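You operate a simulated robot arm through the tools that you are given. There is no shell and no other tool. Be economical: measure what you need, move in short steps, check, and stop when the job is done.

You run a simulated two-armed robot. Do the job below in one go: nothing can be reset, and whatever is moved stays where it is left.

Task
Stand the simulator on its dock, hold it while switching it on, trim the gain to 500 kN and store.
Fine: the display must read LOAD 500 kN and STORED; leave the simulator on the dock. Set down upright: yellow simulator.

Only the result counts: the job must be done as asked and must still hold three seconds after the hand-in. Knocking over, shifting, dropping, spilling or breaking anything else fails it.

Robot
Two 7-joint arms with two-finger parallel grippers on one trunk, on a base that drives. Base frame: it is fixed to the floor where the robot stands at the start and does not move with it; the origin is under the middle of the robot, x ahead of it, y to its left, z up. Lengths are in m, angles in degrees, forces in N, time in s.
The left shoulder is at the start at [0.06, 0.189, 1.253], the right one opposite. With the tool pointing down near the work surface each hand reaches from about 0.1 to 0.64 m from the robot's upright axis, wherever it stands, measured 20 degrees to its own side. Places, roughly: gain knob [0.5, -0.5, 1]; green store button [0.5, -0.6, 1]; simulator lever [0.5, -0.1, 1.1]; top of the black dock [0.5, -0.3, 0.9]. Payload 3.43 kg a hand.
The TCP of each hand is the grasp point between the finger pads, 0.03 m short of the fingertips. In the tool frame z runs along the fingers and y along their closing line. The gripper opens to 0.094 m. The fingers are 0.028 m wide and 0.01 m thick; the gripper's body (0.05 by 0.096 m) begins 0.055 m behind the TCP.
Orientation is that of the tool frame in the base frame, as [roll, pitch, yaw] about the fixed x, y, z axes, in that order (R = Rz(yaw) Ry(pitch) Rx(roll)). With the fingers straight down and closing along the base's y, the tool's x points along the base's -x, its y along +y and its z along -z.

Tools
- The arms move only by the tool play_rows. It takes "left_deltas", "right_deltas" or both (then of equal length, played together; a hand with none holds still); each is one flat list of numbers, 7 for each row, row after row: the turn, a rotation vector about the tool's x, y, z in rad, then the shift along the tool's x, y, z in mm, then the gripper command, from -1 (fully open) to 1 (shut), values between in proportion. In form: [rx, ry, rz, tx, ty, tz, jaw, rx, ry, rz, tx, ty, tz, jaw, ...]. A call has 1 to 12 rows; each row shifts and turns the commanded pose from where the row before left it, along the tool's axes as they then stand. A row lasts 0.2 s, in which the tool goes at most 0.05 m and 8.6 degrees; a call with a longer step from one row to the next is refused whole, and so is a gripper value outside its range. Where a pose cannot be reached the arm comes as near as it can. A force on the tool above 40 N (or 10 N above the force at the start of the call, whichever is more), or a blocked arm, ends the call early, and 0.2 s more pass. Each finger travels about 0.153 m/s and halts on what it meets, pressing with about 37 N; the grip force reading is that of the motor and also rises with nothing between the fingers. The clock runs only during rows and for 0.2 s after the last one: add rows that do not move to give the fingers time. It gives the time, the measured TCP pose, the force on the tool (base axes), the opening and the grip force at its end, in the units of the frame above (readings bear some noise), with the torque about the TCP (base axes, N m) and any sound that the robot's microphone picked up.
- Cameras (640 x 400 px; columns grow to the right, rows downward): "scene" is now at [0.008, -0.0202, 1.7947]; the picture's right is [-0.29, -0.96, 0.00], its down [-0.79, 0.24, -0.57] and it looks along [0.54, -0.16, -0.82] (base axes); focal length 284 px, centre (320, 200). "left" rides on the left gripper at [0.076, -0.014, -0.103] in its tool frame; the picture's right is [0.18, 0.98, 0.00], its down [-0.75, 0.14, -0.64] and it looks along [-0.63, 0.12, 0.77] (tool axes); focal length 243 px, centre (320, 200). "right" rides on the right gripper at [0.076, 0.014, -0.103] in its tool frame; the picture's right is [-0.18, 0.98, 0.00], its down [-0.75, -0.14, -0.64] and it looks along [-0.63, -0.12, 0.77] (tool axes); focal length 243 px, centre (320, 200). There is no depth. A picture from a camera that has moved, and an enlarged one, comes with that camera's place and axes in the base frame and with its lens.
- capture(camera): a new picture of that camera. The clock stands still meanwhile.
- slide_trunk(by): slides the trunk up (or, below 0, down) by that many m; the arms and the scene camera ride with it, the base frame stays. It gives what a move gives, with no picture.
- roll_base(legs): drives the robot by 1 to 6 legs, each [ahead, left, turn to the left] in m, m and degrees, along the robot's own axes; the way and the turn of a leg run together, so that a leg with both is an arc; at most 1.5 m and 180 degrees a leg. The arms and the cameras ride along, it lands a little off, and it stops where it bumps. It gives what a move gives.
- aim_head(pan, tilt): turns the head with the scene camera to pan (to the left, within 86 degrees either way) and tilt (down, from -29 to 69), counted from straight ahead of the robot. It gives what a move gives.
- enlarge(camera, box): a new picture of the part [left, top, right, bottom] of that camera's present view, enlarged. The clock stands still meanwhile.
- finish_job(): hands the job in; it is judged then, once.

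Go step by step. Nothing tells you exact positions but the pictures and the camera data: compare them with the known pose of the tool, close in by small moves and look again before you grip or let go. The budget is 120 turns and 92 pictures, counting those below and the enlarged ones. Unless the task says otherwise, let go and move clear before handing in, and close with one line.

The tools are called after "Request:" as name(argument=value, ...) on one line, values as JSON. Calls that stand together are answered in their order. play_rows: Moves the arms, as the interface text tells. Its arguments: {"type":"object","properties":{"left_deltas":{"type":"array"},"right_deltas":{"type":"array"}},"required":[]} The other tools are called the same way: slide_trunk (by) slides the trunk up or down; roll_base (legs) drives the base; aim_head (pan, tilt) turns the head that bears the scene camera; capture (camera) takes a picture; enlarge (camera, box) takes an enlarged picture of a part of a camera's view; finish_job () hands the job in.

At the start:

```text
time_s: 0.0
left_ee_pos: [0.2859, -0.018, 1.2839]
left_tool_rot: [180.0, 0.0, -180.0]
left_ft_force: [-0.1, 0.0, 0.3]
left_moment: [0.0, -0.01, 0.01]
left_finger_gap: 0.0944
left_gripper_force: 0.1
right_ee_pos: [0.273, -0.3108, 1.2841]
right_tool_rot: [180.0, 0.0, -179.9]
right_ft_force: [-0.1, 0.3, -0.7]
right_moment: [-0.03, 0.02, 0.01]
right_finger_gap: 0.0938
right_gripper_force: 0.0
trunk travel left (down, up): [-0.925, 0.065]
robot x, y, heading: [0.0006, -0.0005, 0.2]
head pan, tilt: [-16.7, 55.5]
```

scene: 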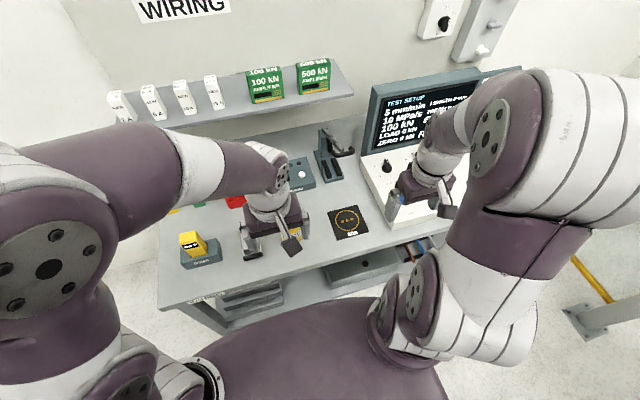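
right: 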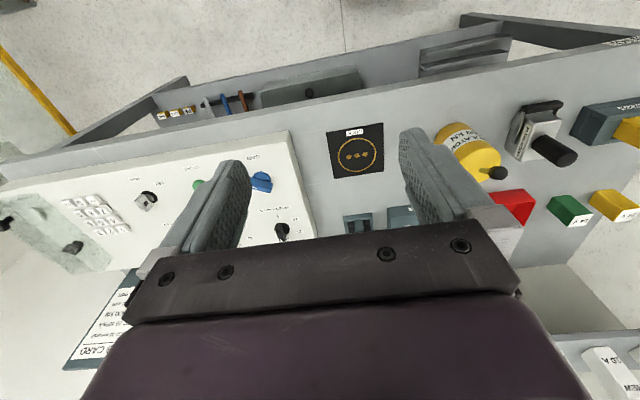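
left: 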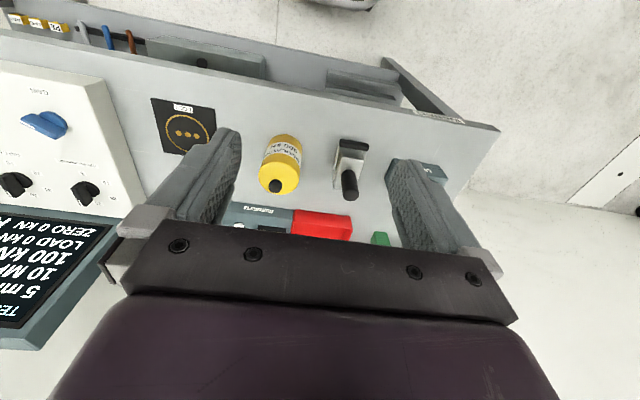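

I see a bench with a black dock, a yellow cylindrical simulator to its left, and the console with knob and store button at right. I'll look at enlarged views first.

Request:
enlarge(camera="right", box=[40, 100, 340, 290])

Request:
enlarge(camera="left", box=[130, 80, 450, 280])

Request:
enlarge(camera="scene", box=[340, 50, 540, 180])

```text
2.11 times, centred on (190, 195) of right
camera zoom: at [0.1962, -0.2948, 1.3862], right [0.18, 0.98, 0.0], down [0.75, -0.14, 0.64], along [0.63, -0.12, -0.77], focal length 511 px, centre (594, 210)
```

zoom: 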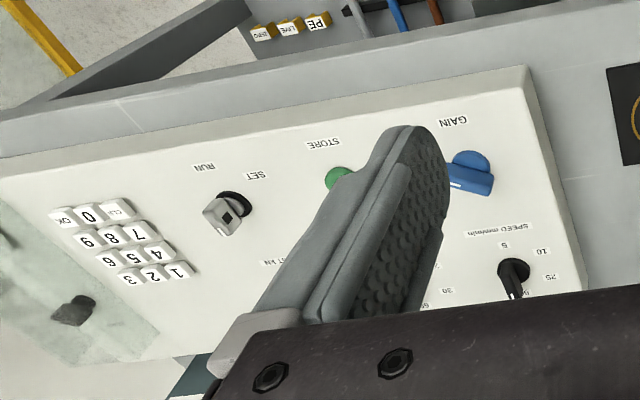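

```text
2.00 times, centred on (290, 180) of left
camera zoom: at [0.2087, -0.0308, 1.3865], right [-0.18, 0.98, 0.0], down [0.75, 0.14, 0.64], along [0.63, 0.12, -0.77], focal length 485 px, centre (380, 240)
```

zoom: 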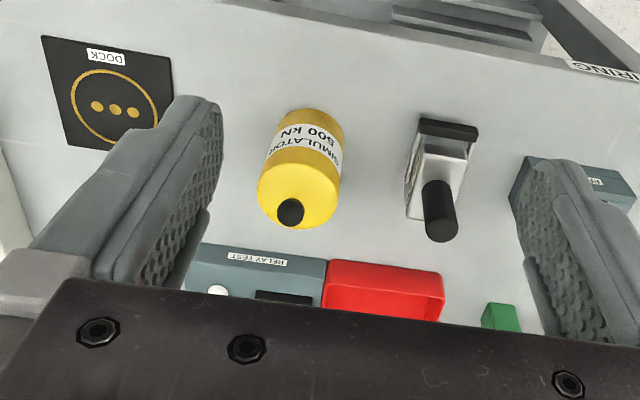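

```text
3.08 times, centred on (440, 115) of scene
camera zoom: at [0.008, -0.0202, 1.7947], right [-0.29, -0.96, 0.0], down [-0.79, 0.24, -0.57], along [0.54, -0.16, -0.82], focal length 875 px, centre (-49, 462)
```

zoom: 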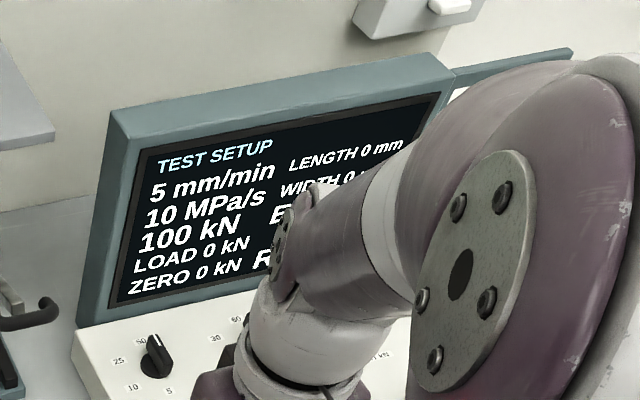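

The yellow simulator stands upright with a black lever on its top at about (0.46, -0.06). I'll shift the base right so that both dock and console are reachable, then look again.

Request:
roll_base(legs=[[0, -0.26, 0]])

Request:
play_rows(left_deltas=[0, 0, 0, 0, 40, -10, -1, 0, 0, 0, 0, 40, -10, -1, 0, 0, 0, 0, 40, -10, -1, 0, 0, 0, 0, 40, 0, -1], right_deltas=[0, 0, 0, 30, -30, -10, -1, 0, 0, 0, 30, -30, -10, -1, 0, 0, 0, 30, -30, -10, -1, 0, 0, 0, 0, 0, 0, -1])

Request:
aim_head(pan=0, tilt=50)

Request:
capture(camera="scene")

Request:
capture(camera="left")

Request:
capture(camera="right")

```text
time_s: 1.9
left_ee_pos: [0.2858, -0.2804, 1.2832]
left_tool_rot: [-179.9, 0.0, -179.7]
left_ft_force: [0.0, -0.8, -0.7]
left_moment: [-0.01, -0.01, 0.0]
left_finger_gap: 0.0941
left_gripper_force: 0.1
right_ee_pos: [0.2751, -0.5727, 1.2842]
right_tool_rot: [-179.9, 0.0, -179.7]
right_ft_force: [-0.7, 0.3, 0.6]
right_moment: [0.03, 0.02, -0.01]
right_finger_gap: 0.094
right_gripper_force: 0.0
trunk travel left (down, up): [-0.925, 0.065]
robot x, y, heading: [0.0041, -0.2648, 0.0]
head pan, tilt: [-16.7, 55.5]
```

```text
time_s: 2.9
left_ee_pos: [0.2854, -0.1218, 1.3142]
left_tool_rot: [-179.9, 0.0, -179.9]
left_ft_force: [-0.3, 0.8, 0.3]
left_moment: [-0.02, -0.02, -0.01]
left_finger_gap: 0.094
left_gripper_force: 0.1
right_ee_pos: [0.1841, -0.6649, 1.3144]
right_tool_rot: [-179.9, 0.0, -179.7]
right_ft_force: [-0.6, 1.8, 0.3]
right_moment: [-0.01, 0.0, 0.03]
right_finger_gap: 0.094
right_gripper_force: 0.0
trunk travel left (down, up): [-0.925, 0.065]
robot x, y, heading: [-0.0006, -0.2669, 0.1]
head pan, tilt: [-16.7, 55.5]
```

```text
time_s: 3.7
left_ee_pos: [0.2853, -0.1236, 1.3143]
left_tool_rot: [-179.9, -0.1, -179.6]
left_ft_force: [0.8, 0.6, -0.3]
left_moment: [0.01, -0.03, 0.01]
left_finger_gap: 0.0939
left_gripper_force: 0.0
right_ee_pos: [0.1853, -0.6658, 1.3141]
right_tool_rot: [179.9, 0.0, -179.7]
right_ft_force: [0.9, 0.6, 0.5]
right_moment: [0.01, 0.0, -0.02]
right_finger_gap: 0.0942
right_gripper_force: 0.0
trunk travel left (down, up): [-0.925, 0.065]
robot x, y, heading: [-0.002, -0.2623, 0.3]
head pan, tilt: [0.0, 50.0]
```

```text
85 pictures are left
camera scene: at [0.0171, -0.2649, 1.8018], right [0.0, -1.0, 0.0], down [-0.77, 0.0, -0.64], along [0.64, 0.0, -0.77], focal length 284 px, centre (320, 200)
```

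scene: 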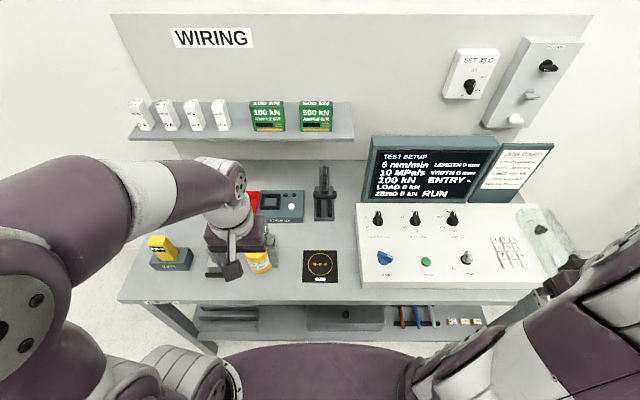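

```text
84 pictures are left
camera left: at [0.2089, -0.1376, 1.4164], right [-0.19, 0.98, 0.0], down [0.75, 0.14, 0.64], along [0.63, 0.12, -0.77], focal length 243 px, centre (320, 200)
```

left: 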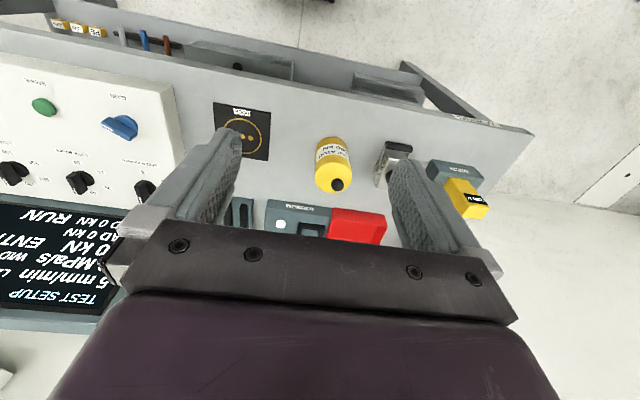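

```text
83 pictures are left
camera right: at [0.1087, -0.6508, 1.4166], right [0.18, 0.98, 0.0], down [0.75, -0.14, 0.64], along [0.63, -0.12, -0.77], focal length 243 px, centre (320, 200)
```

right: 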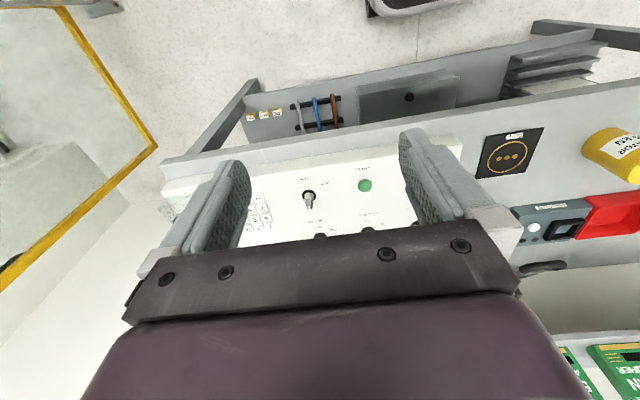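

Request:
enlarge(camera="scene", box=[370, 130, 570, 290])

Request:
play_rows(left_deltas=[0, 0, 0, 0, 40, -10, -1, 0, 0, 0, 0, 40, -10, -1, 0, 0, 0, 30, 40, -10, -1, 0, 0, 0, 30, 30, 0, -1])

Request:
enlarge(camera="scene", box=[200, 210, 360, 310])

```text
2.50 times, centred on (470, 210) of scene
camera zoom: at [0.0171, -0.2649, 1.8018], right [0.0, -1.0, 0.0], down [-0.77, 0.0, -0.64], along [0.64, 0.0, -0.77], focal length 711 px, centre (-55, 175)
```

zoom: 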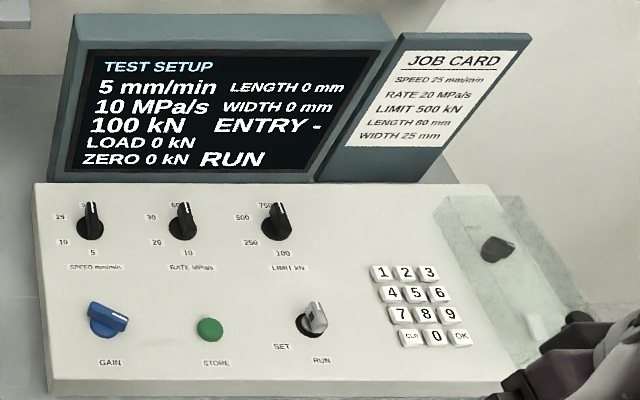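

```text
refused: row 3 steps farther than a row can; nothing moved
```

```text
4.00 times, centred on (280, 260) of scene
camera zoom: at [0.0171, -0.2649, 1.8018], right [0.0, -1.0, 0.0], down [-0.77, 0.0, -0.64], along [0.64, 0.0, -0.77], focal length 1137 px, centre (480, -40)
```

zoom: 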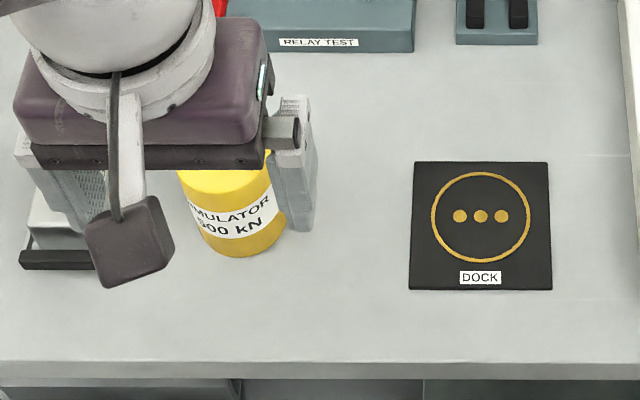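

The display reads LOAD 0, RUN. I'll move the left arm clear to see the simulator.

Request:
play_rows(left_deltas=[0, 0, 0, 0, 40, -10, -1, 0, 0, 0, 0, 40, -10, -1, 0, 0, 0, 20, 40, 0, -1, 0, 0, 0, 30, 30, 0, -1])

Request:
enlarge(camera="scene", box=[200, 210, 360, 310])

Request:
capture(camera="left")

```text
time_s: 4.7
left_ee_pos: [0.2324, 0.0282, 1.3363]
left_tool_rot: [-179.9, 0.1, -179.8]
left_ft_force: [0.0, -0.1, -0.6]
left_moment: [-0.04, -0.01, 0.0]
left_finger_gap: 0.0943
left_gripper_force: 0.1
right_ee_pos: [0.1837, -0.6658, 1.3144]
right_tool_rot: [-180.0, 0.0, -179.7]
right_ft_force: [-0.1, -0.2, 0.7]
right_moment: [0.0, -0.02, 0.02]
right_finger_gap: 0.0942
right_gripper_force: 0.1
trunk travel left (down, up): [-0.925, 0.065]
robot x, y, heading: [0.0044, -0.2666, 0.3]
head pan, tilt: [0.0, 50.0]
```

```text
4.00 times, centred on (280, 260) of scene
camera zoom: at [0.0152, -0.2649, 1.8019], right [0.0, -1.0, 0.0], down [-0.77, 0.0, -0.64], along [0.64, 0.0, -0.77], focal length 1137 px, centre (480, -40)
```

zoom: 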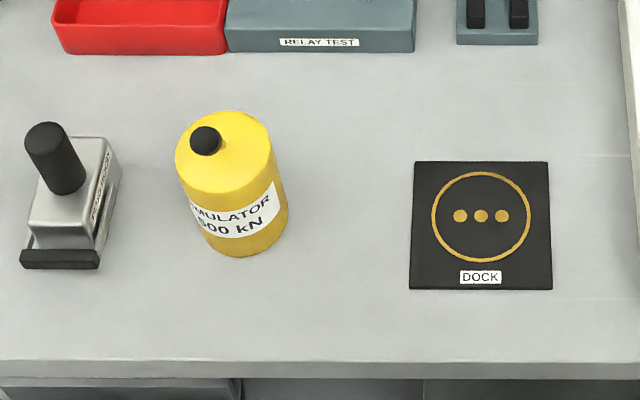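

```text
79 pictures are left
camera left: at [0.1555, 0.0148, 1.4384], right [-0.19, 0.98, 0.0], down [0.75, 0.14, 0.64], along [0.63, 0.12, -0.77], focal length 243 px, centre (320, 200)
```

left: 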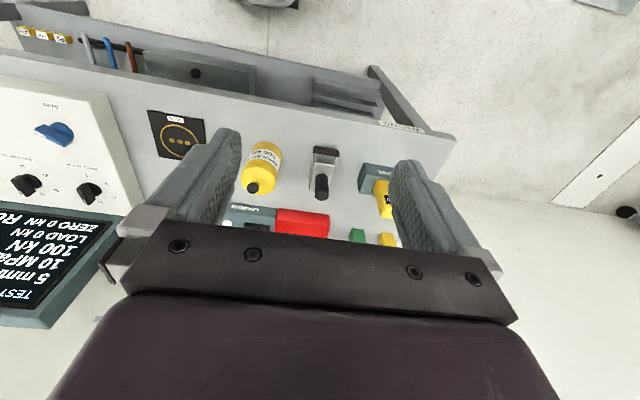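

The simulator is about 75–80 mm wide and 120 mm tall, axis near (0.485, -0.06); dock centre near (0.48, -0.266). I want a close view of its top lever.

Request:
enlarge(camera="left", box=[210, 120, 350, 210])

Request:
enlarge(camera="scene", box=[235, 230, 285, 280])

Request:
enlarge(camera="scene", box=[365, 235, 485, 300])

```text
4.44 times, centred on (280, 165) of left
camera zoom: at [0.1555, 0.0148, 1.4384], right [-0.19, 0.98, 0.0], down [0.75, 0.14, 0.64], along [0.63, 0.12, -0.77], focal length 1078 px, centre (498, 356)
```

zoom: 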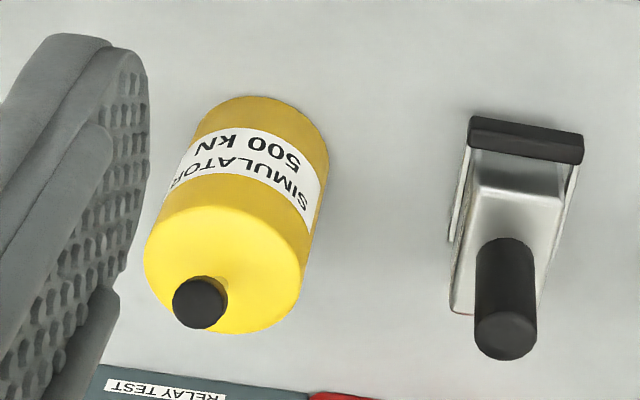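

```text
8.00 times, centred on (260, 255) of scene
camera zoom: at [0.0152, -0.2649, 1.8019], right [0.0, -1.0, 0.0], down [-0.77, 0.0, -0.64], along [0.64, 0.0, -0.77], focal length 2274 px, centre (800, -240)
```

zoom: 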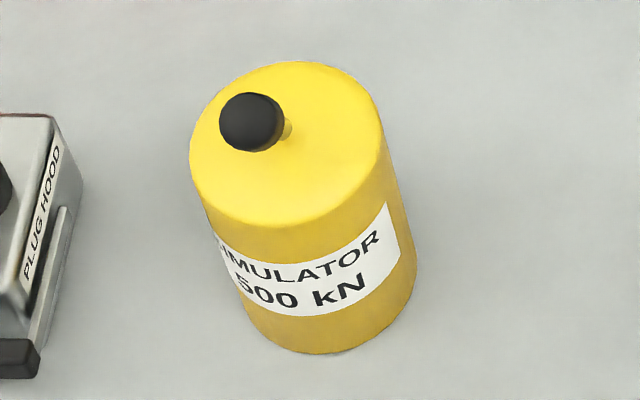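

```text
5.33 times, centred on (425, 268) of scene
camera zoom: at [0.0152, -0.2649, 1.8019], right [0.0, -1.0, 0.0], down [-0.77, 0.0, -0.64], along [0.64, 0.0, -0.77], focal length 1516 px, centre (-240, -160)
```

zoom: 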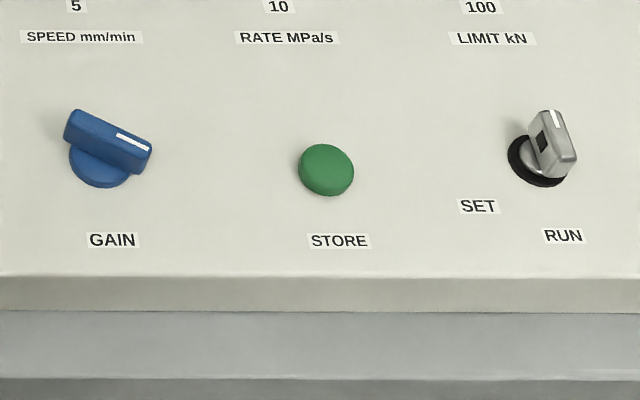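

I need a clearer view of the lever; I'll bring the left hand (pointing down) above and in front of the simulator.

Request:
play_rows(left_deltas=[0, 0, 0, -40, -20, 15, -1, 0, 0, 0, -40, -20, 15, -1, 0, 0, 0, -40, -20, 15, -1, 0, 0, 0, -30, -30, 25, -1, 0, 0, 0, -10, 0, 40, -1, 0, 0, 0, 0, 0, 40, -1])

Request:
enlarge(camera="left", box=[200, 80, 440, 230])

```text
time_s: 6.1
left_ee_pos: [0.3977, -0.0644, 1.1849]
left_tool_rot: [180.0, 0.0, -179.6]
left_ft_force: [-0.3, -0.5, -0.1]
left_moment: [-0.02, 0.0, -0.04]
left_finger_gap: 0.0939
left_gripper_force: 0.0
right_ee_pos: [0.1852, -0.6651, 1.3138]
right_tool_rot: [179.9, 0.0, -179.7]
right_ft_force: [0.0, 0.1, -0.5]
right_moment: [0.02, 0.05, 0.02]
right_finger_gap: 0.0938
right_gripper_force: 0.0
trunk travel left (down, up): [-0.925, 0.065]
robot x, y, heading: [-0.0002, -0.2663, 0.1]
head pan, tilt: [0.0, 50.0]
```

```text
2.67 times, centred on (320, 155) of left
camera zoom: at [0.3207, -0.0765, 1.2877], right [-0.19, 0.98, 0.0], down [0.75, 0.14, 0.64], along [0.63, 0.12, -0.77], focal length 647 px, centre (320, 320)
```

zoom: 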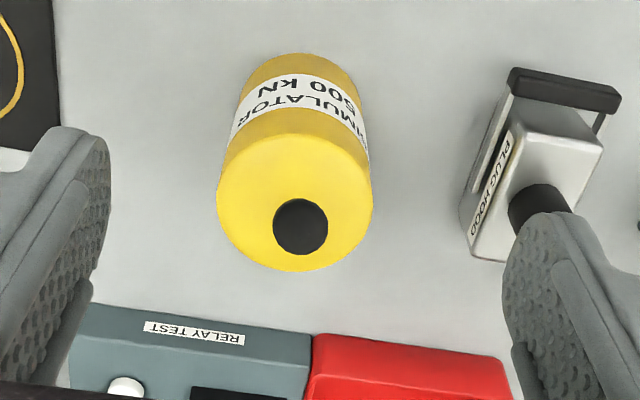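

The lever ball is at about (0.463, -0.058, 1.05), leaning toward the robot, with the cylinder top at z≈1.0, axis (0.484, -0.059). I'll tilt the left hand to point forward so that it grips the body while leaving the lever free.

Request:
play_rows(left_deltas=[0, -0.14, 0, 0, 0, 0, -1, 0, -0.14, 0, 0, 0, 0, -1, 0, -0.14, 0, 0, 0, 0, -1, 0, -0.14, 0, 0, 0, 0, -1, 0, -0.14, 0, 0, 0, 0, -1, 0, -0.14, 0, 0, 0, 0, -1, 0, -0.14, 0, 0, 0, 0, -1, 0, -0.14, 0, 0, 0, 0, -1, 0, 0, 0, 0, 0, 0, -1])

Request:
capture(camera="scene")

Request:
capture(camera="left")

```text
time_s: 8.1
left_ee_pos: [0.394, -0.0615, 1.1837]
left_tool_rot: [180.0, 64.3, -179.8]
left_ft_force: [0.1, 0.2, 0.4]
left_moment: [0.02, 0.02, 0.0]
left_finger_gap: 0.094
left_gripper_force: 0.1
left hand out of reach, approached as far as the arm can: row 4
right_ee_pos: [0.184, -0.6652, 1.3142]
right_tool_rot: [-180.0, 0.0, -179.7]
right_ft_force: [0.9, -0.1, -0.3]
right_moment: [-0.03, -0.03, 0.01]
right_finger_gap: 0.0937
right_gripper_force: 0.0
trunk travel left (down, up): [-0.925, 0.065]
robot x, y, heading: [0.002, -0.2659, 0.2]
head pan, tilt: [0.0, 50.0]
```

```text
74 pictures are left
camera scene: at [0.0163, -0.2656, 1.8018], right [0.0, -1.0, 0.0], down [-0.77, 0.0, -0.64], along [0.64, 0.0, -0.77], focal length 284 px, centre (320, 200)
```

scene: 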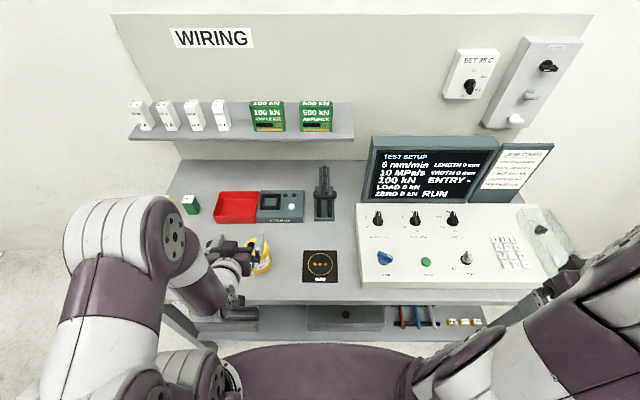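

```text
73 pictures are left
camera left: at [0.2683, -0.0757, 1.1596], right [-0.08, 0.98, -0.17], down [-0.25, 0.14, 0.96], along [0.96, 0.12, 0.24], focal length 243 px, centre (320, 200)
```

left: 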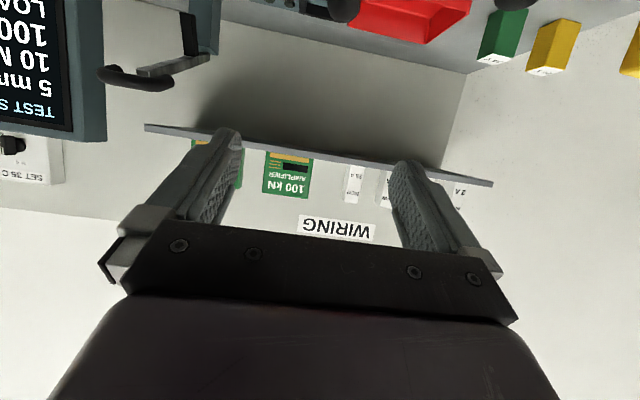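

The tilted pose (64°) is reachable. Now lowering in front of the simulator before sliding forward onto it.

Request:
play_rows(left_deltas=[0, 0, 0, 38, 0.5, 20.8, -1, 0, 0, 0, 38, 0.5, 20.8, -1, 0, 0, 0, 38, 0.5, 20.8, -1, 0, 0, 0, 38, 0.5, 20.8, -1, 0, 0, 0, 0, 0, 0, -1])

Request:
capture(camera="scene")

Request:
capture(camera="left")

```text
time_s: 9.3
left_ee_pos: [0.4026, -0.0599, 1.0097]
left_tool_rot: [-180.0, 64.1, -179.7]
left_ft_force: [-0.1, -0.2, 0.9]
left_moment: [0.0, 0.02, 0.02]
left_finger_gap: 0.0942
left_gripper_force: 0.0
right_ee_pos: [0.185, -0.6657, 1.3142]
right_tool_rot: [-180.0, 0.0, -179.7]
right_ft_force: [0.0, -0.2, 0.2]
right_moment: [0.02, 0.0, 0.02]
right_finger_gap: 0.0939
right_gripper_force: 0.1
trunk travel left (down, up): [-0.925, 0.065]
robot x, y, heading: [-0.0004, -0.2645, 0.3]
head pan, tilt: [0.0, 50.0]
```

```text
72 pictures are left
camera scene: at [0.0163, -0.2655, 1.8018], right [0.0, -1.0, 0.0], down [-0.77, 0.0, -0.64], along [0.64, 0.0, -0.77], focal length 284 px, centre (320, 200)
```

scene: 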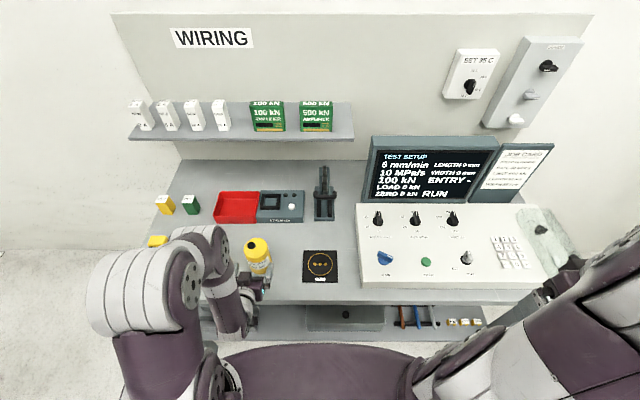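

```text
71 pictures are left
camera left: at [0.2774, -0.0743, 0.9859], right [-0.08, 0.98, -0.17], down [-0.25, 0.14, 0.96], along [0.96, 0.12, 0.23], focal length 243 px, centre (320, 200)
```

left: 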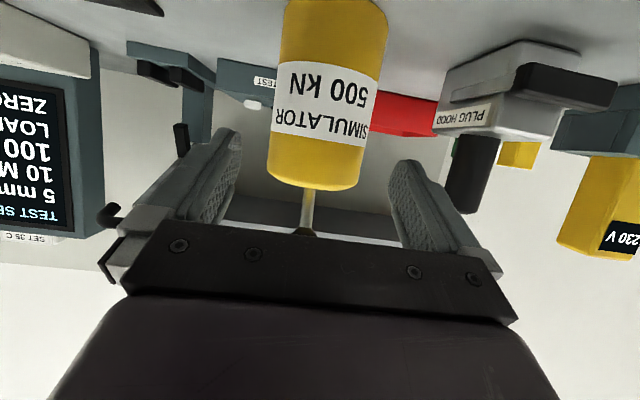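

Alignment looks good in y. Sliding forward partway, then checking.

Request:
play_rows(left_deltas=[0, 0, 0, 0, 0, 25, -1, 0, 0, 0, 0, 0, 25, -1, 0, 0, 0, 0, 0, 0, -1])

Request:
capture(camera="left")

Request:
enlarge(camera="scene", box=[200, 220, 320, 310])

```text
time_s: 10.1
left_ee_pos: [0.4484, -0.0595, 0.9884]
left_tool_rot: [-179.9, 64.2, -179.9]
left_ft_force: [0.3, 0.1, -1.2]
left_moment: [0.02, 0.0, 0.01]
left_finger_gap: 0.0939
left_gripper_force: 0.1
right_ee_pos: [0.1849, -0.6666, 1.3151]
right_tool_rot: [179.9, 0.0, -179.7]
right_ft_force: [-0.2, -0.1, 0.1]
right_moment: [0.0, -0.02, 0.0]
right_finger_gap: 0.0942
right_gripper_force: 0.2
trunk travel left (down, up): [-0.925, 0.065]
robot x, y, heading: [0.0058, -0.2651, 0.5]
head pan, tilt: [0.0, 50.0]
```

```text
70 pictures are left
camera left: at [0.3219, -0.0745, 0.964], right [-0.08, 0.98, -0.17], down [-0.25, 0.14, 0.96], along [0.96, 0.12, 0.23], focal length 243 px, centre (320, 200)
```

left: 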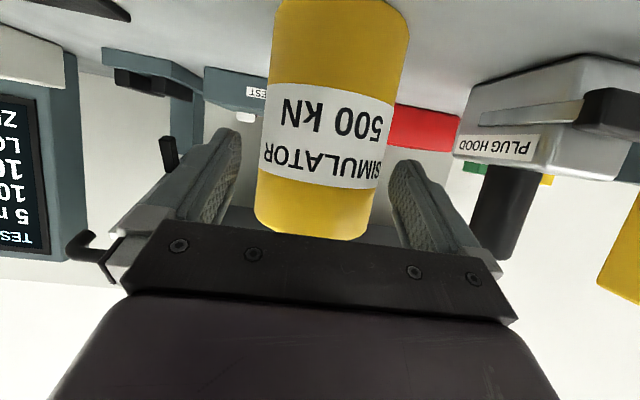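

```text
4.44 times, centred on (260, 265) of scene
camera zoom: at [0.016, -0.2655, 1.8019], right [0.0, -1.0, 0.0], down [-0.77, 0.0, -0.64], along [0.64, 0.0, -0.77], focal length 1264 px, centre (587, -89)
```

zoom: 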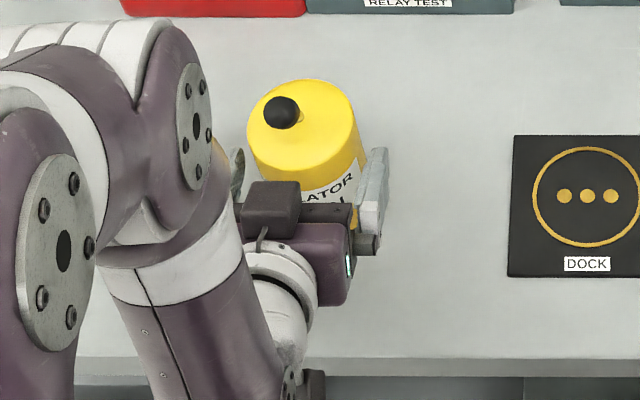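

Clearances on both sides look fair (about equal). Advancing the rest and closing the jaw gently.

Request:
play_rows(left_deltas=[0, 0, 0, 0, 0, 19, -1, 0, 0, 0, 0, 0, 19, -1, 0, 0, 0, 0, 0, 0, -1])

Request:
capture(camera="left")

Request:
enlarge(camera="scene", box=[200, 220, 320, 310])

```text
time_s: 10.9
left_ee_pos: [0.4823, -0.0596, 0.9721]
left_tool_rot: [180.0, 64.2, -179.7]
left_ft_force: [0.0, -0.4, 0.0]
left_moment: [-0.04, 0.0, -0.04]
left_finger_gap: 0.094
left_gripper_force: 0.1
right_ee_pos: [0.1853, -0.6666, 1.3146]
right_tool_rot: [-180.0, 0.0, -179.7]
right_ft_force: [-0.2, 0.0, 0.0]
right_moment: [-0.02, 0.0, 0.02]
right_finger_gap: 0.0941
right_gripper_force: 0.2
trunk travel left (down, up): [-0.925, 0.065]
robot x, y, heading: [0.0021, -0.2659, 0.3]
head pan, tilt: [0.0, 50.0]
```

```text
68 pictures are left
camera left: at [0.3563, -0.0736, 0.9475], right [-0.08, 0.98, -0.17], down [-0.25, 0.14, 0.96], along [0.96, 0.12, 0.23], focal length 243 px, centre (320, 200)
```

left: 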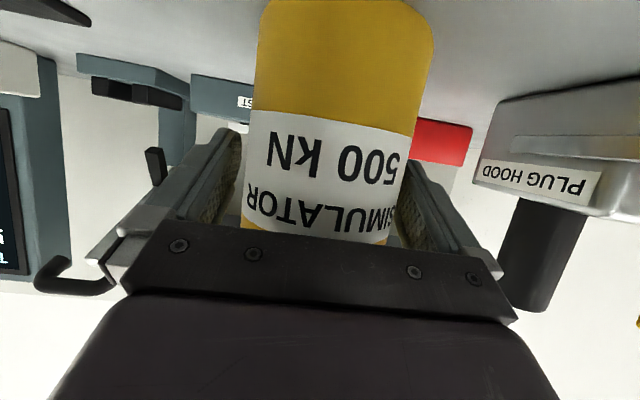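

```text
4.44 times, centred on (260, 265) of scene
camera zoom: at [0.0167, -0.2654, 1.8018], right [0.0, -1.0, 0.0], down [-0.77, 0.0, -0.64], along [0.64, 0.0, -0.77], focal length 1264 px, centre (587, -89)
```

zoom: 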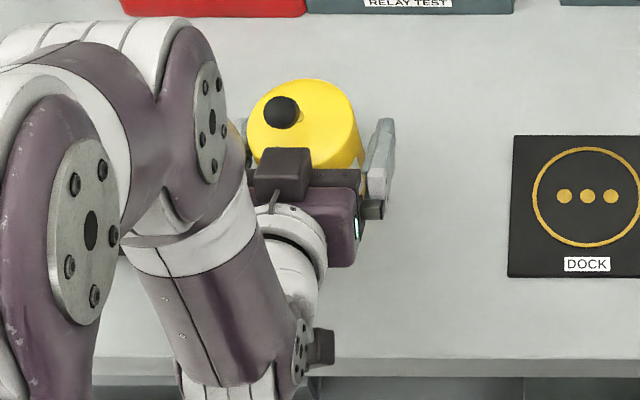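

In position; closing the left gripper.

Request:
play_rows(left_deltas=[0, 0, 0, 0, 0, 0, -0.5, 0, 0, 0, 0, 0, 0, 0, 0, 0, 0, 0, 0, 0, 1, 0, 0, 0, 0, 0, 0, 1])

Request:
enlarge(camera="scene", box=[200, 220, 320, 310])

```text
time_s: 11.9
left_ee_pos: [0.482, -0.0594, 0.9714]
left_tool_rot: [179.9, 64.0, -179.8]
left_ft_force: [-0.1, 0.1, -0.5]
left_moment: [-0.06, 0.01, -0.02]
left_finger_gap: 0.0794
left_gripper_force: 36.7
right_ee_pos: [0.1856, -0.6653, 1.314]
right_tool_rot: [-179.9, 0.0, -179.7]
right_ft_force: [0.0, -0.4, -0.4]
right_moment: [0.05, 0.0, 0.03]
right_finger_gap: 0.0941
right_gripper_force: 0.1
trunk travel left (down, up): [-0.925, 0.065]
robot x, y, heading: [-0.003, -0.2683, 0.1]
head pan, tilt: [0.0, 50.0]
```

```text
4.44 times, centred on (260, 265) of scene
camera zoom: at [0.0173, -0.2653, 1.8018], right [0.0, -1.0, 0.0], down [-0.77, 0.0, -0.64], along [0.64, 0.0, -0.77], focal length 1264 px, centre (587, -89)
```

zoom: 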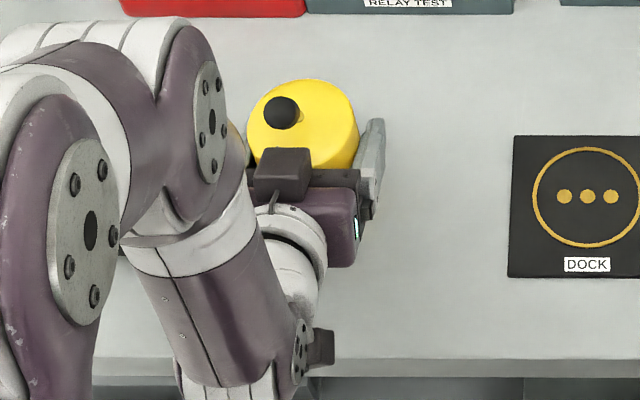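

Gripped (79 mm). Lifting 30 mm and checking.

Request:
play_rows(left_deltas=[0, 0, 0, -9, 0, -4.4, 1, 0, 0, 0, -9, 0, -4.4, 1, 0, 0, 0, -9, 0, -4.4, 1, 0, 0, 0, 0, 0, 0, 1])

Request:
capture(camera="scene")

Request:
capture(camera="left")

```text
time_s: 12.9
left_ee_pos: [0.4841, -0.0592, 1.0035]
left_tool_rot: [-180.0, 64.1, -179.7]
left_ft_force: [0.6, -0.7, -4.5]
left_moment: [-0.01, 0.01, 0.02]
left_finger_gap: 0.0796
left_gripper_force: 36.7
right_ee_pos: [0.1853, -0.666, 1.3148]
right_tool_rot: [-179.9, 0.0, -179.8]
right_ft_force: [0.3, 0.5, 0.2]
right_moment: [-0.01, 0.0, 0.02]
right_finger_gap: 0.0943
right_gripper_force: 0.1
trunk travel left (down, up): [-0.925, 0.065]
robot x, y, heading: [0.0032, -0.2662, -0.1]
head pan, tilt: [0.0, 50.0]
```

```text
65 pictures are left
camera scene: at [0.0178, -0.2651, 1.8018], right [0.0, -1.0, 0.0], down [-0.77, 0.0, -0.64], along [0.64, 0.0, -0.77], focal length 284 px, centre (320, 200)
```

scene: 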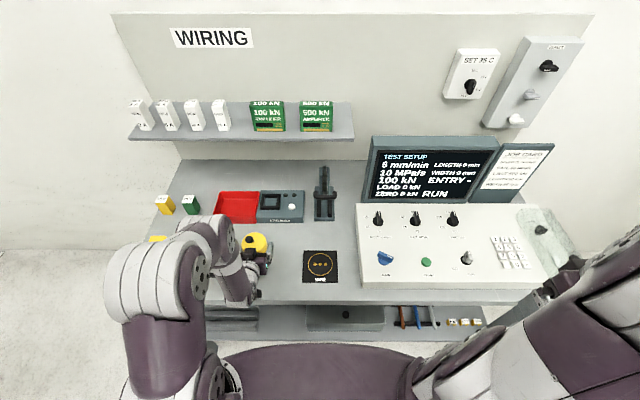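

```text
64 pictures are left
camera left: at [0.3576, -0.073, 0.9783], right [-0.08, 0.98, -0.17], down [-0.25, 0.14, 0.96], along [0.96, 0.12, 0.23], focal length 243 px, centre (320, 200)
```

left: 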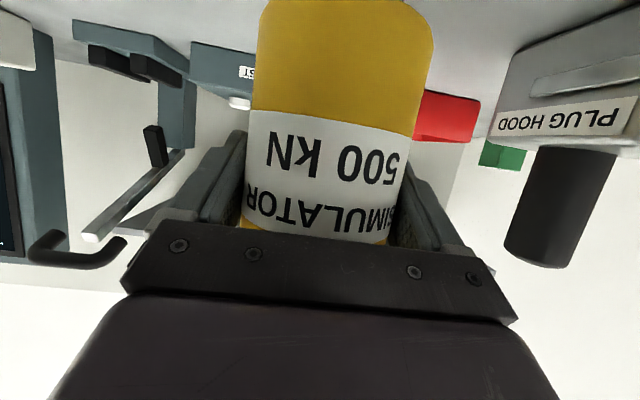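

Lifted upright (~0.45 kg). Moving over the dock at (0.480, -0.266).

Request:
play_rows(left_deltas=[0, 0, 0, 0, -40, 0, 1, 0, 0, 0, 0, -41, 0, 1, 0, 0, 0, 0, -41, 0, 1, 0, 0, 0, 1, -41, -2, 1, 0, 0, 0, 1, -41, -2, 1, 0, 0, 0, 0, 0, 0, 1])

Request:
capture(camera="scene")

Request:
capture(camera="left")

```text
time_s: 14.3
left_ee_pos: [0.4823, -0.2619, 1.0021]
left_tool_rot: [-179.9, 64.1, -179.7]
left_ft_force: [0.5, -0.1, -4.2]
left_moment: [-0.01, 0.02, -0.01]
left_finger_gap: 0.0792
left_gripper_force: 36.8
right_ee_pos: [0.1862, -0.6655, 1.3155]
right_tool_rot: [-179.9, 0.0, -179.7]
right_ft_force: [0.4, -0.5, 0.4]
right_moment: [-0.02, 0.0, -0.02]
right_finger_gap: 0.0939
right_gripper_force: 0.0
trunk travel left (down, up): [-0.925, 0.065]
robot x, y, heading: [0.0013, -0.2688, 0.5]
head pan, tilt: [0.0, 50.0]
```

```text
63 pictures are left
camera scene: at [0.0179, -0.264, 1.8018], right [0.0, -1.0, 0.0], down [-0.77, 0.0, -0.64], along [0.64, 0.0, -0.77], focal length 284 px, centre (320, 200)
```

scene: 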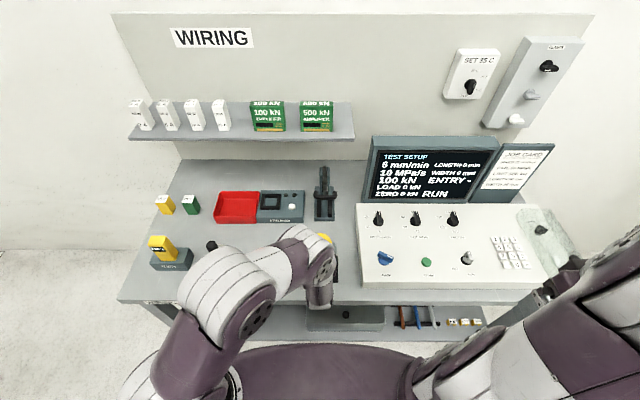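

```text
62 pictures are left
camera left: at [0.3542, -0.2761, 0.9792], right [-0.09, 0.98, -0.17], down [-0.25, 0.14, 0.96], along [0.96, 0.12, 0.23], focal length 243 px, centre (320, 200)
```

left: 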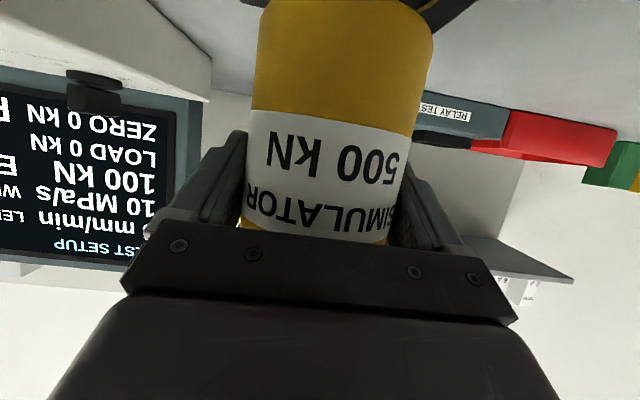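

The left forearm hides the dock from the head, so I'll bring the right hand's camera in from the right to look at dock and simulator.

Request:
play_rows(right_deltas=[0, 0, 0, -24, 30, 19, -1, 0, 0, 0, -24, 30, 19, -1, 0, 0, 0, -24, 30, 19, -1, 0, 0, 0, -24, 30, 19, -1, 0, 0, 0, -24, 30, 19, -1, 0, 0, 0, -24, 30, 19, -1])

Request:
play_rows(right_deltas=[0, 0, -0.14, 0, 0, 0, -1, 0, 0, -0.14, 0, 0, 0, -1, 0, 0, -0.14, 0, 0, 0, -1, 0, 0, -0.14, 0, 0, 0, -1, 0, 0, -0.14, 0, 0, 0, -1, 0, 0, -0.14, 0, 0, 0, -1, 0, 0, -0.14, 0, 0, 0, -1, 0, 0, -0.14, 0, 0, 0, -1, 0, 0, 0, 0, 0, 0, -1])

Request:
capture(camera="right")

```text
time_s: 15.7
left_ee_pos: [0.4811, -0.2626, 1.0016]
left_tool_rot: [-180.0, 64.1, -179.6]
left_ft_force: [0.5, 0.3, -4.3]
left_moment: [-0.02, -0.01, 0.01]
left_finger_gap: 0.0793
left_gripper_force: 36.3
right_ee_pos: [0.3304, -0.4829, 1.1978]
right_tool_rot: [-179.9, -0.1, -179.8]
right_ft_force: [0.4, 0.5, 0.4]
right_moment: [-0.03, -0.05, -0.03]
right_finger_gap: 0.094
right_gripper_force: 0.0
trunk travel left (down, up): [-0.925, 0.065]
robot x, y, heading: [0.0033, -0.2696, 0.0]
head pan, tilt: [0.0, 50.0]
```

```text
time_s: 17.7
left_ee_pos: [0.4789, -0.2631, 1.0027]
left_tool_rot: [180.0, 64.1, -179.8]
left_ft_force: [1.2, -0.9, -3.8]
left_moment: [-0.03, -0.02, -0.01]
left_finger_gap: 0.0795
left_gripper_force: 37.0
right_ee_pos: [0.3283, -0.4839, 1.1988]
right_tool_rot: [-180.0, 0.0, -115.4]
right_ft_force: [-0.1, -0.5, -0.4]
right_moment: [-0.02, 0.01, -0.04]
right_finger_gap: 0.0941
right_gripper_force: 0.0
trunk travel left (down, up): [-0.925, 0.065]
robot x, y, heading: [-0.0006, -0.2661, 0.1]
head pan, tilt: [0.0, 50.0]
```

```text
61 pictures are left
camera right: at [0.2827, -0.5457, 1.3021], right [-0.81, 0.59, 0.0], down [0.45, 0.62, 0.64], along [0.38, 0.52, -0.77], focal length 243 px, centre (320, 200)
```

right: 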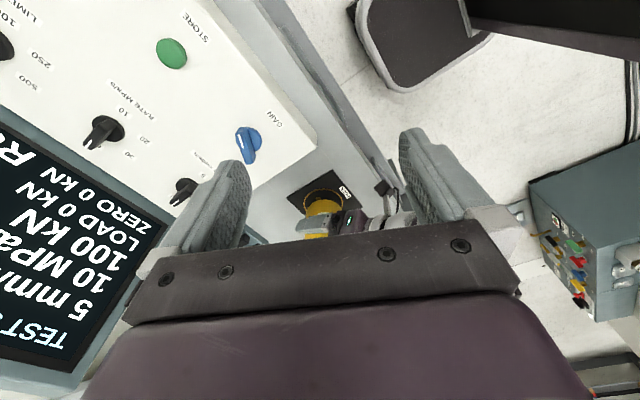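

The dock is visible; tilting the right hand a little to lift the simulator clear of the gripper in its view.

Request:
play_rows(right_deltas=[0, -0.14, 0, 0, 0, 0, -1, 0, -0.14, 0, 0, 0, 0, -1, 0, -0.1, 0, 0, 0, 0, -1, 0, 0, 0, 0, 0, 0, -1])

Request:
enlarge(camera="right", box=[220, 80, 420, 220])

```text
time_s: 18.7
left_ee_pos: [0.4806, -0.2621, 1.0036]
left_tool_rot: [180.0, 64.1, -179.8]
left_ft_force: [0.9, 0.5, -5.6]
left_moment: [-0.01, 0.0, 0.0]
left_finger_gap: 0.0796
left_gripper_force: 36.8
right_ee_pos: [0.3281, -0.4845, 1.2]
right_tool_rot: [180.0, 21.8, -115.6]
right_ft_force: [-0.2, -0.5, 0.0]
right_moment: [0.04, 0.0, 0.03]
right_finger_gap: 0.0941
right_gripper_force: 0.1
trunk travel left (down, up): [-0.925, 0.065]
robot x, y, heading: [0.0009, -0.2679, 0.2]
head pan, tilt: [0.0, 50.0]
```

```text
2.86 times, centred on (320, 150) of right
camera zoom: at [0.2687, -0.5752, 1.2663], right [-0.81, 0.58, 0.07], down [0.33, 0.35, 0.88], along [0.48, 0.73, -0.48], focal length 693 px, centre (320, 343)
```

zoom: 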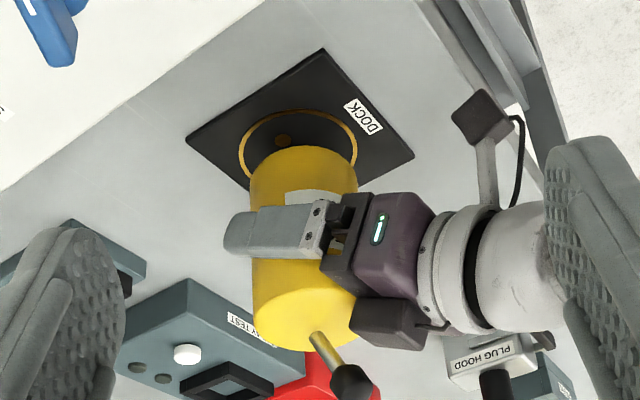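

Clear view of simulator held upright over the dock ring. Lowering 22 mm and comparing with the ring.

Request:
play_rows(left_deltas=[0, 0, 0, 10, 0, 4.8, 1, 0, 0, 0, 10, 0, 4.8, 1, 0, 0, 0, 0, 0, 0, 1])

Request:
enlarge(camera="right", box=[260, 80, 380, 180])

Request:
capture(camera="scene")

```text
time_s: 19.5
left_ee_pos: [0.4807, -0.2627, 0.9799]
left_tool_rot: [180.0, 64.1, -179.9]
left_ft_force: [1.0, -1.0, -5.5]
left_moment: [0.0, -0.02, -0.01]
left_finger_gap: 0.0792
left_gripper_force: 36.8
right_ee_pos: [0.3274, -0.4838, 1.1996]
right_tool_rot: [179.9, 21.8, -115.6]
right_ft_force: [-0.3, -0.5, 0.7]
right_moment: [-0.01, 0.0, 0.02]
right_finger_gap: 0.0939
right_gripper_force: 0.0
trunk travel left (down, up): [-0.925, 0.065]
robot x, y, heading: [-0.0014, -0.2647, 0.6]
head pan, tilt: [0.0, 50.0]
```

```text
4.00 times, centred on (320, 130) of right
camera zoom: at [0.2684, -0.5752, 1.2664], right [-0.81, 0.58, 0.07], down [0.33, 0.36, 0.88], along [0.48, 0.73, -0.48], focal length 970 px, centre (320, 480)
```

zoom: 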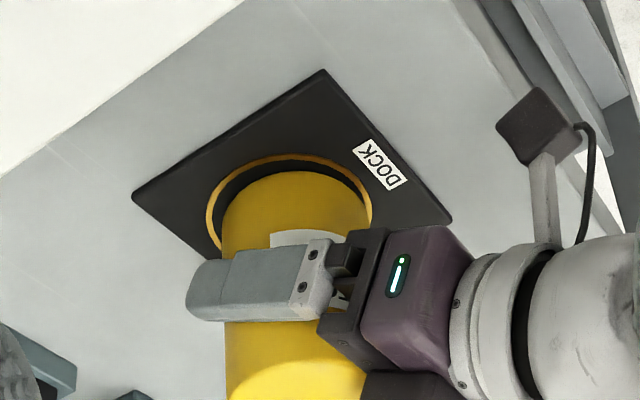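

```text
58 pictures are left
camera scene: at [0.0175, -0.2654, 1.8018], right [0.0, -1.0, 0.0], down [-0.77, 0.0, -0.64], along [0.64, 0.0, -0.77], focal length 284 px, centre (320, 200)
```

scene: 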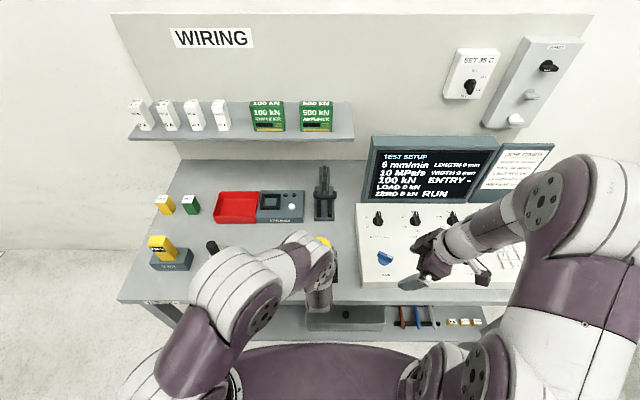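

The base is ~4 mm off the ring centre (needs +3 mm x, -2.5 mm y). Adjusting and lowering a few mm.

Request:
play_rows(left_deltas=[0, 0, 0, -1.3, -2.5, 2.7, 1, 0, 0, 0, 2.7, 0, 1.3, 1, 0, 0, 0, 0, 0, 0, 1])

Request:
enlarge(camera="right", box=[280, 90, 370, 165])

```text
time_s: 20.3
left_ee_pos: [0.4822, -0.2637, 0.9774]
left_tool_rot: [-179.9, 64.3, -179.7]
left_ft_force: [1.9, 0.5, 2.4]
left_moment: [0.0, 0.17, -0.03]
left_finger_gap: 0.0795
left_gripper_force: 37.4
right_ee_pos: [0.3286, -0.4834, 1.1991]
right_tool_rot: [179.9, 21.8, -115.6]
right_ft_force: [1.0, -0.1, -0.8]
right_moment: [0.01, 0.0, 0.03]
right_finger_gap: 0.0939
right_gripper_force: 0.1
trunk travel left (down, up): [-0.925, 0.065]
robot x, y, heading: [-0.0016, -0.263, 0.5]
head pan, tilt: [0.0, 50.0]
```

```text
5.33 times, centred on (325, 128) of right
camera zoom: at [0.2682, -0.5752, 1.2666], right [-0.81, 0.58, 0.07], down [0.33, 0.36, 0.88], along [0.48, 0.73, -0.48], focal length 1294 px, centre (293, 587)
```

zoom: 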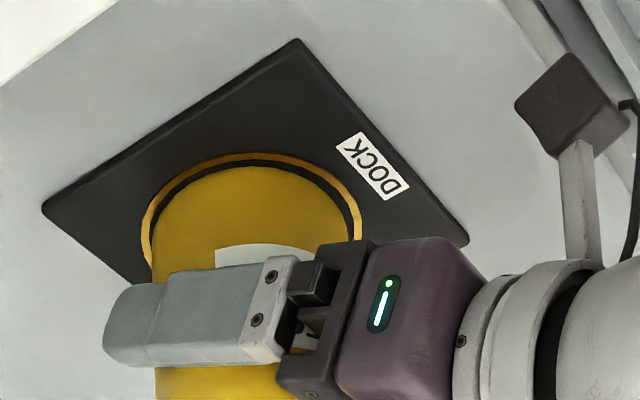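

The simulator is down on the dock, centred in the ring. Before bringing the right hand to the lever, I'll check the clearance around it.

Request:
capture(camera="right")

Request:
enlarge(camera="scene", box=[250, 200, 400, 310])

```text
56 pictures are left
camera right: at [0.2682, -0.5752, 1.2666], right [-0.81, 0.58, 0.07], down [0.33, 0.36, 0.88], along [0.48, 0.73, -0.48], focal length 243 px, centre (320, 200)
```

right: 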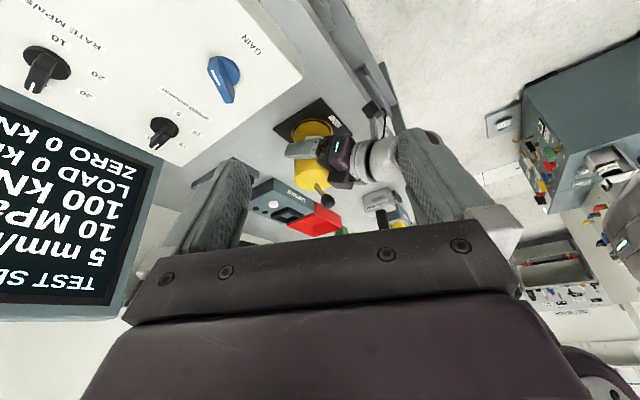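

```text
3.64 times, centred on (325, 255) of scene
camera zoom: at [0.0171, -0.2653, 1.8019], right [0.0, -1.0, 0.0], down [-0.77, 0.0, -0.64], along [0.64, 0.0, -0.77], focal length 1034 px, centre (302, 0)
```

zoom: 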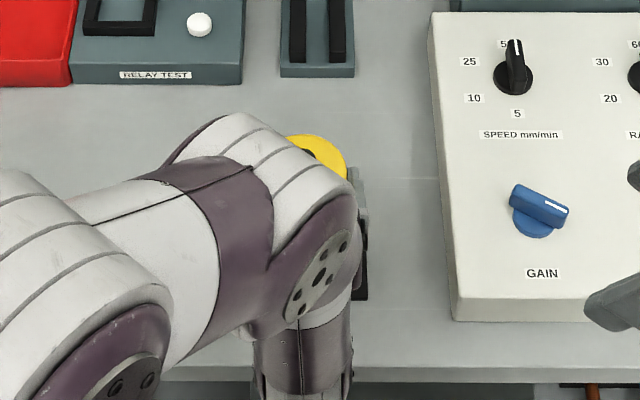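

The left wrist stands close behind the simulator, so I'll bring the right hand in turned 90° (closing along x), its camera on the right side. First reorient and go to a vantage at z≈1.17.

Request:
play_rows(right_deltas=[0, 0.14, 0, 0, 0, 0, -1, 0, 0.14, 0, 0, 0, 0, -1, 0, 0.1, 0, 0, 0, 0, -1, 0, 0, -0.12, 0, 0, 0, 0, 0, 0, -0.12, 0, 0, 0, 0, 0, 0, -0.11, 0, 0, 0, 0, 0, 0, -0.1, 0, 0, 0, 0, 0, 0, 0, -20, -40, 6, 0, 0, 0, 0, -40, -30, 0, 0, 0, 0, 0, -35, -35, 0, 0, 0, 0, 0, -10, -25, 0, 0])

Request:
capture(camera="right")

Request:
capture(camera="scene")

```text
time_s: 22.7
left_ee_pos: [0.4814, -0.2647, 0.9775]
left_tool_rot: [-179.9, 64.2, -179.8]
left_ft_force: [-1.9, -0.5, 6.6]
left_moment: [-0.18, 0.41, -0.07]
left_finger_gap: 0.0795
left_gripper_force: 37.0
right_ee_pos: [0.4587, -0.3789, 1.1958]
right_tool_rot: [179.9, 0.0, -89.7]
right_ft_force: [0.8, 0.8, 0.1]
right_moment: [-0.02, 0.0, -0.01]
right_finger_gap: 0.0471
right_gripper_force: 0.0
trunk travel left (down, up): [-0.925, 0.065]
robot x, y, heading: [-0.0008, -0.2678, 0.2]
head pan, tilt: [0.0, 50.0]
```

```text
54 pictures are left
camera right: at [0.4443, -0.4548, 1.2972], right [-0.98, 0.18, 0.0], down [0.14, 0.75, 0.64], along [0.12, 0.63, -0.77], focal length 243 px, centre (320, 200)
```

right: 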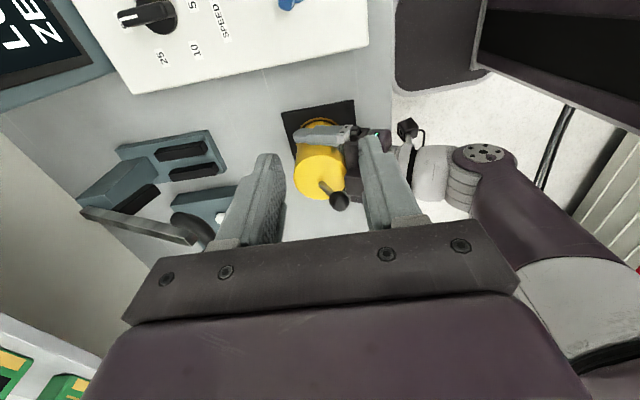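

```text
53 pictures are left
camera scene: at [0.016, -0.2653, 1.8019], right [0.0, -1.0, 0.0], down [-0.77, 0.0, -0.64], along [0.64, 0.0, -0.77], focal length 284 px, centre (320, 200)
```

scene: 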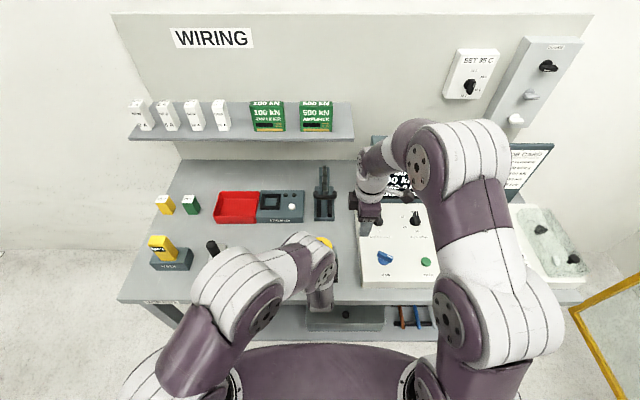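

Request:
enlarge(camera="right", box=[270, 110, 420, 230])

```text
3.33 times, centred on (345, 170) of right
camera zoom: at [0.4443, -0.4548, 1.2972], right [-0.98, 0.18, 0.0], down [0.14, 0.75, 0.64], along [0.12, 0.63, -0.77], focal length 809 px, centre (237, 300)
```

zoom: 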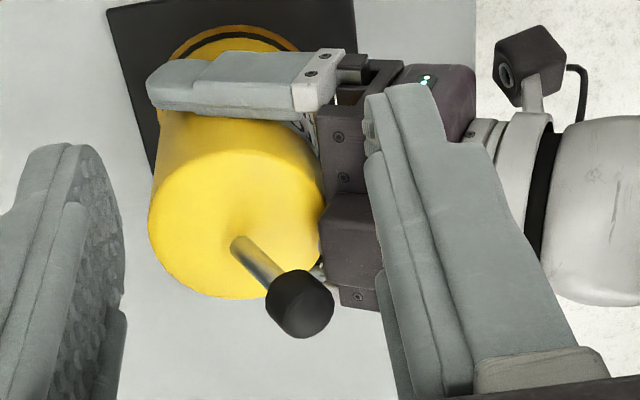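

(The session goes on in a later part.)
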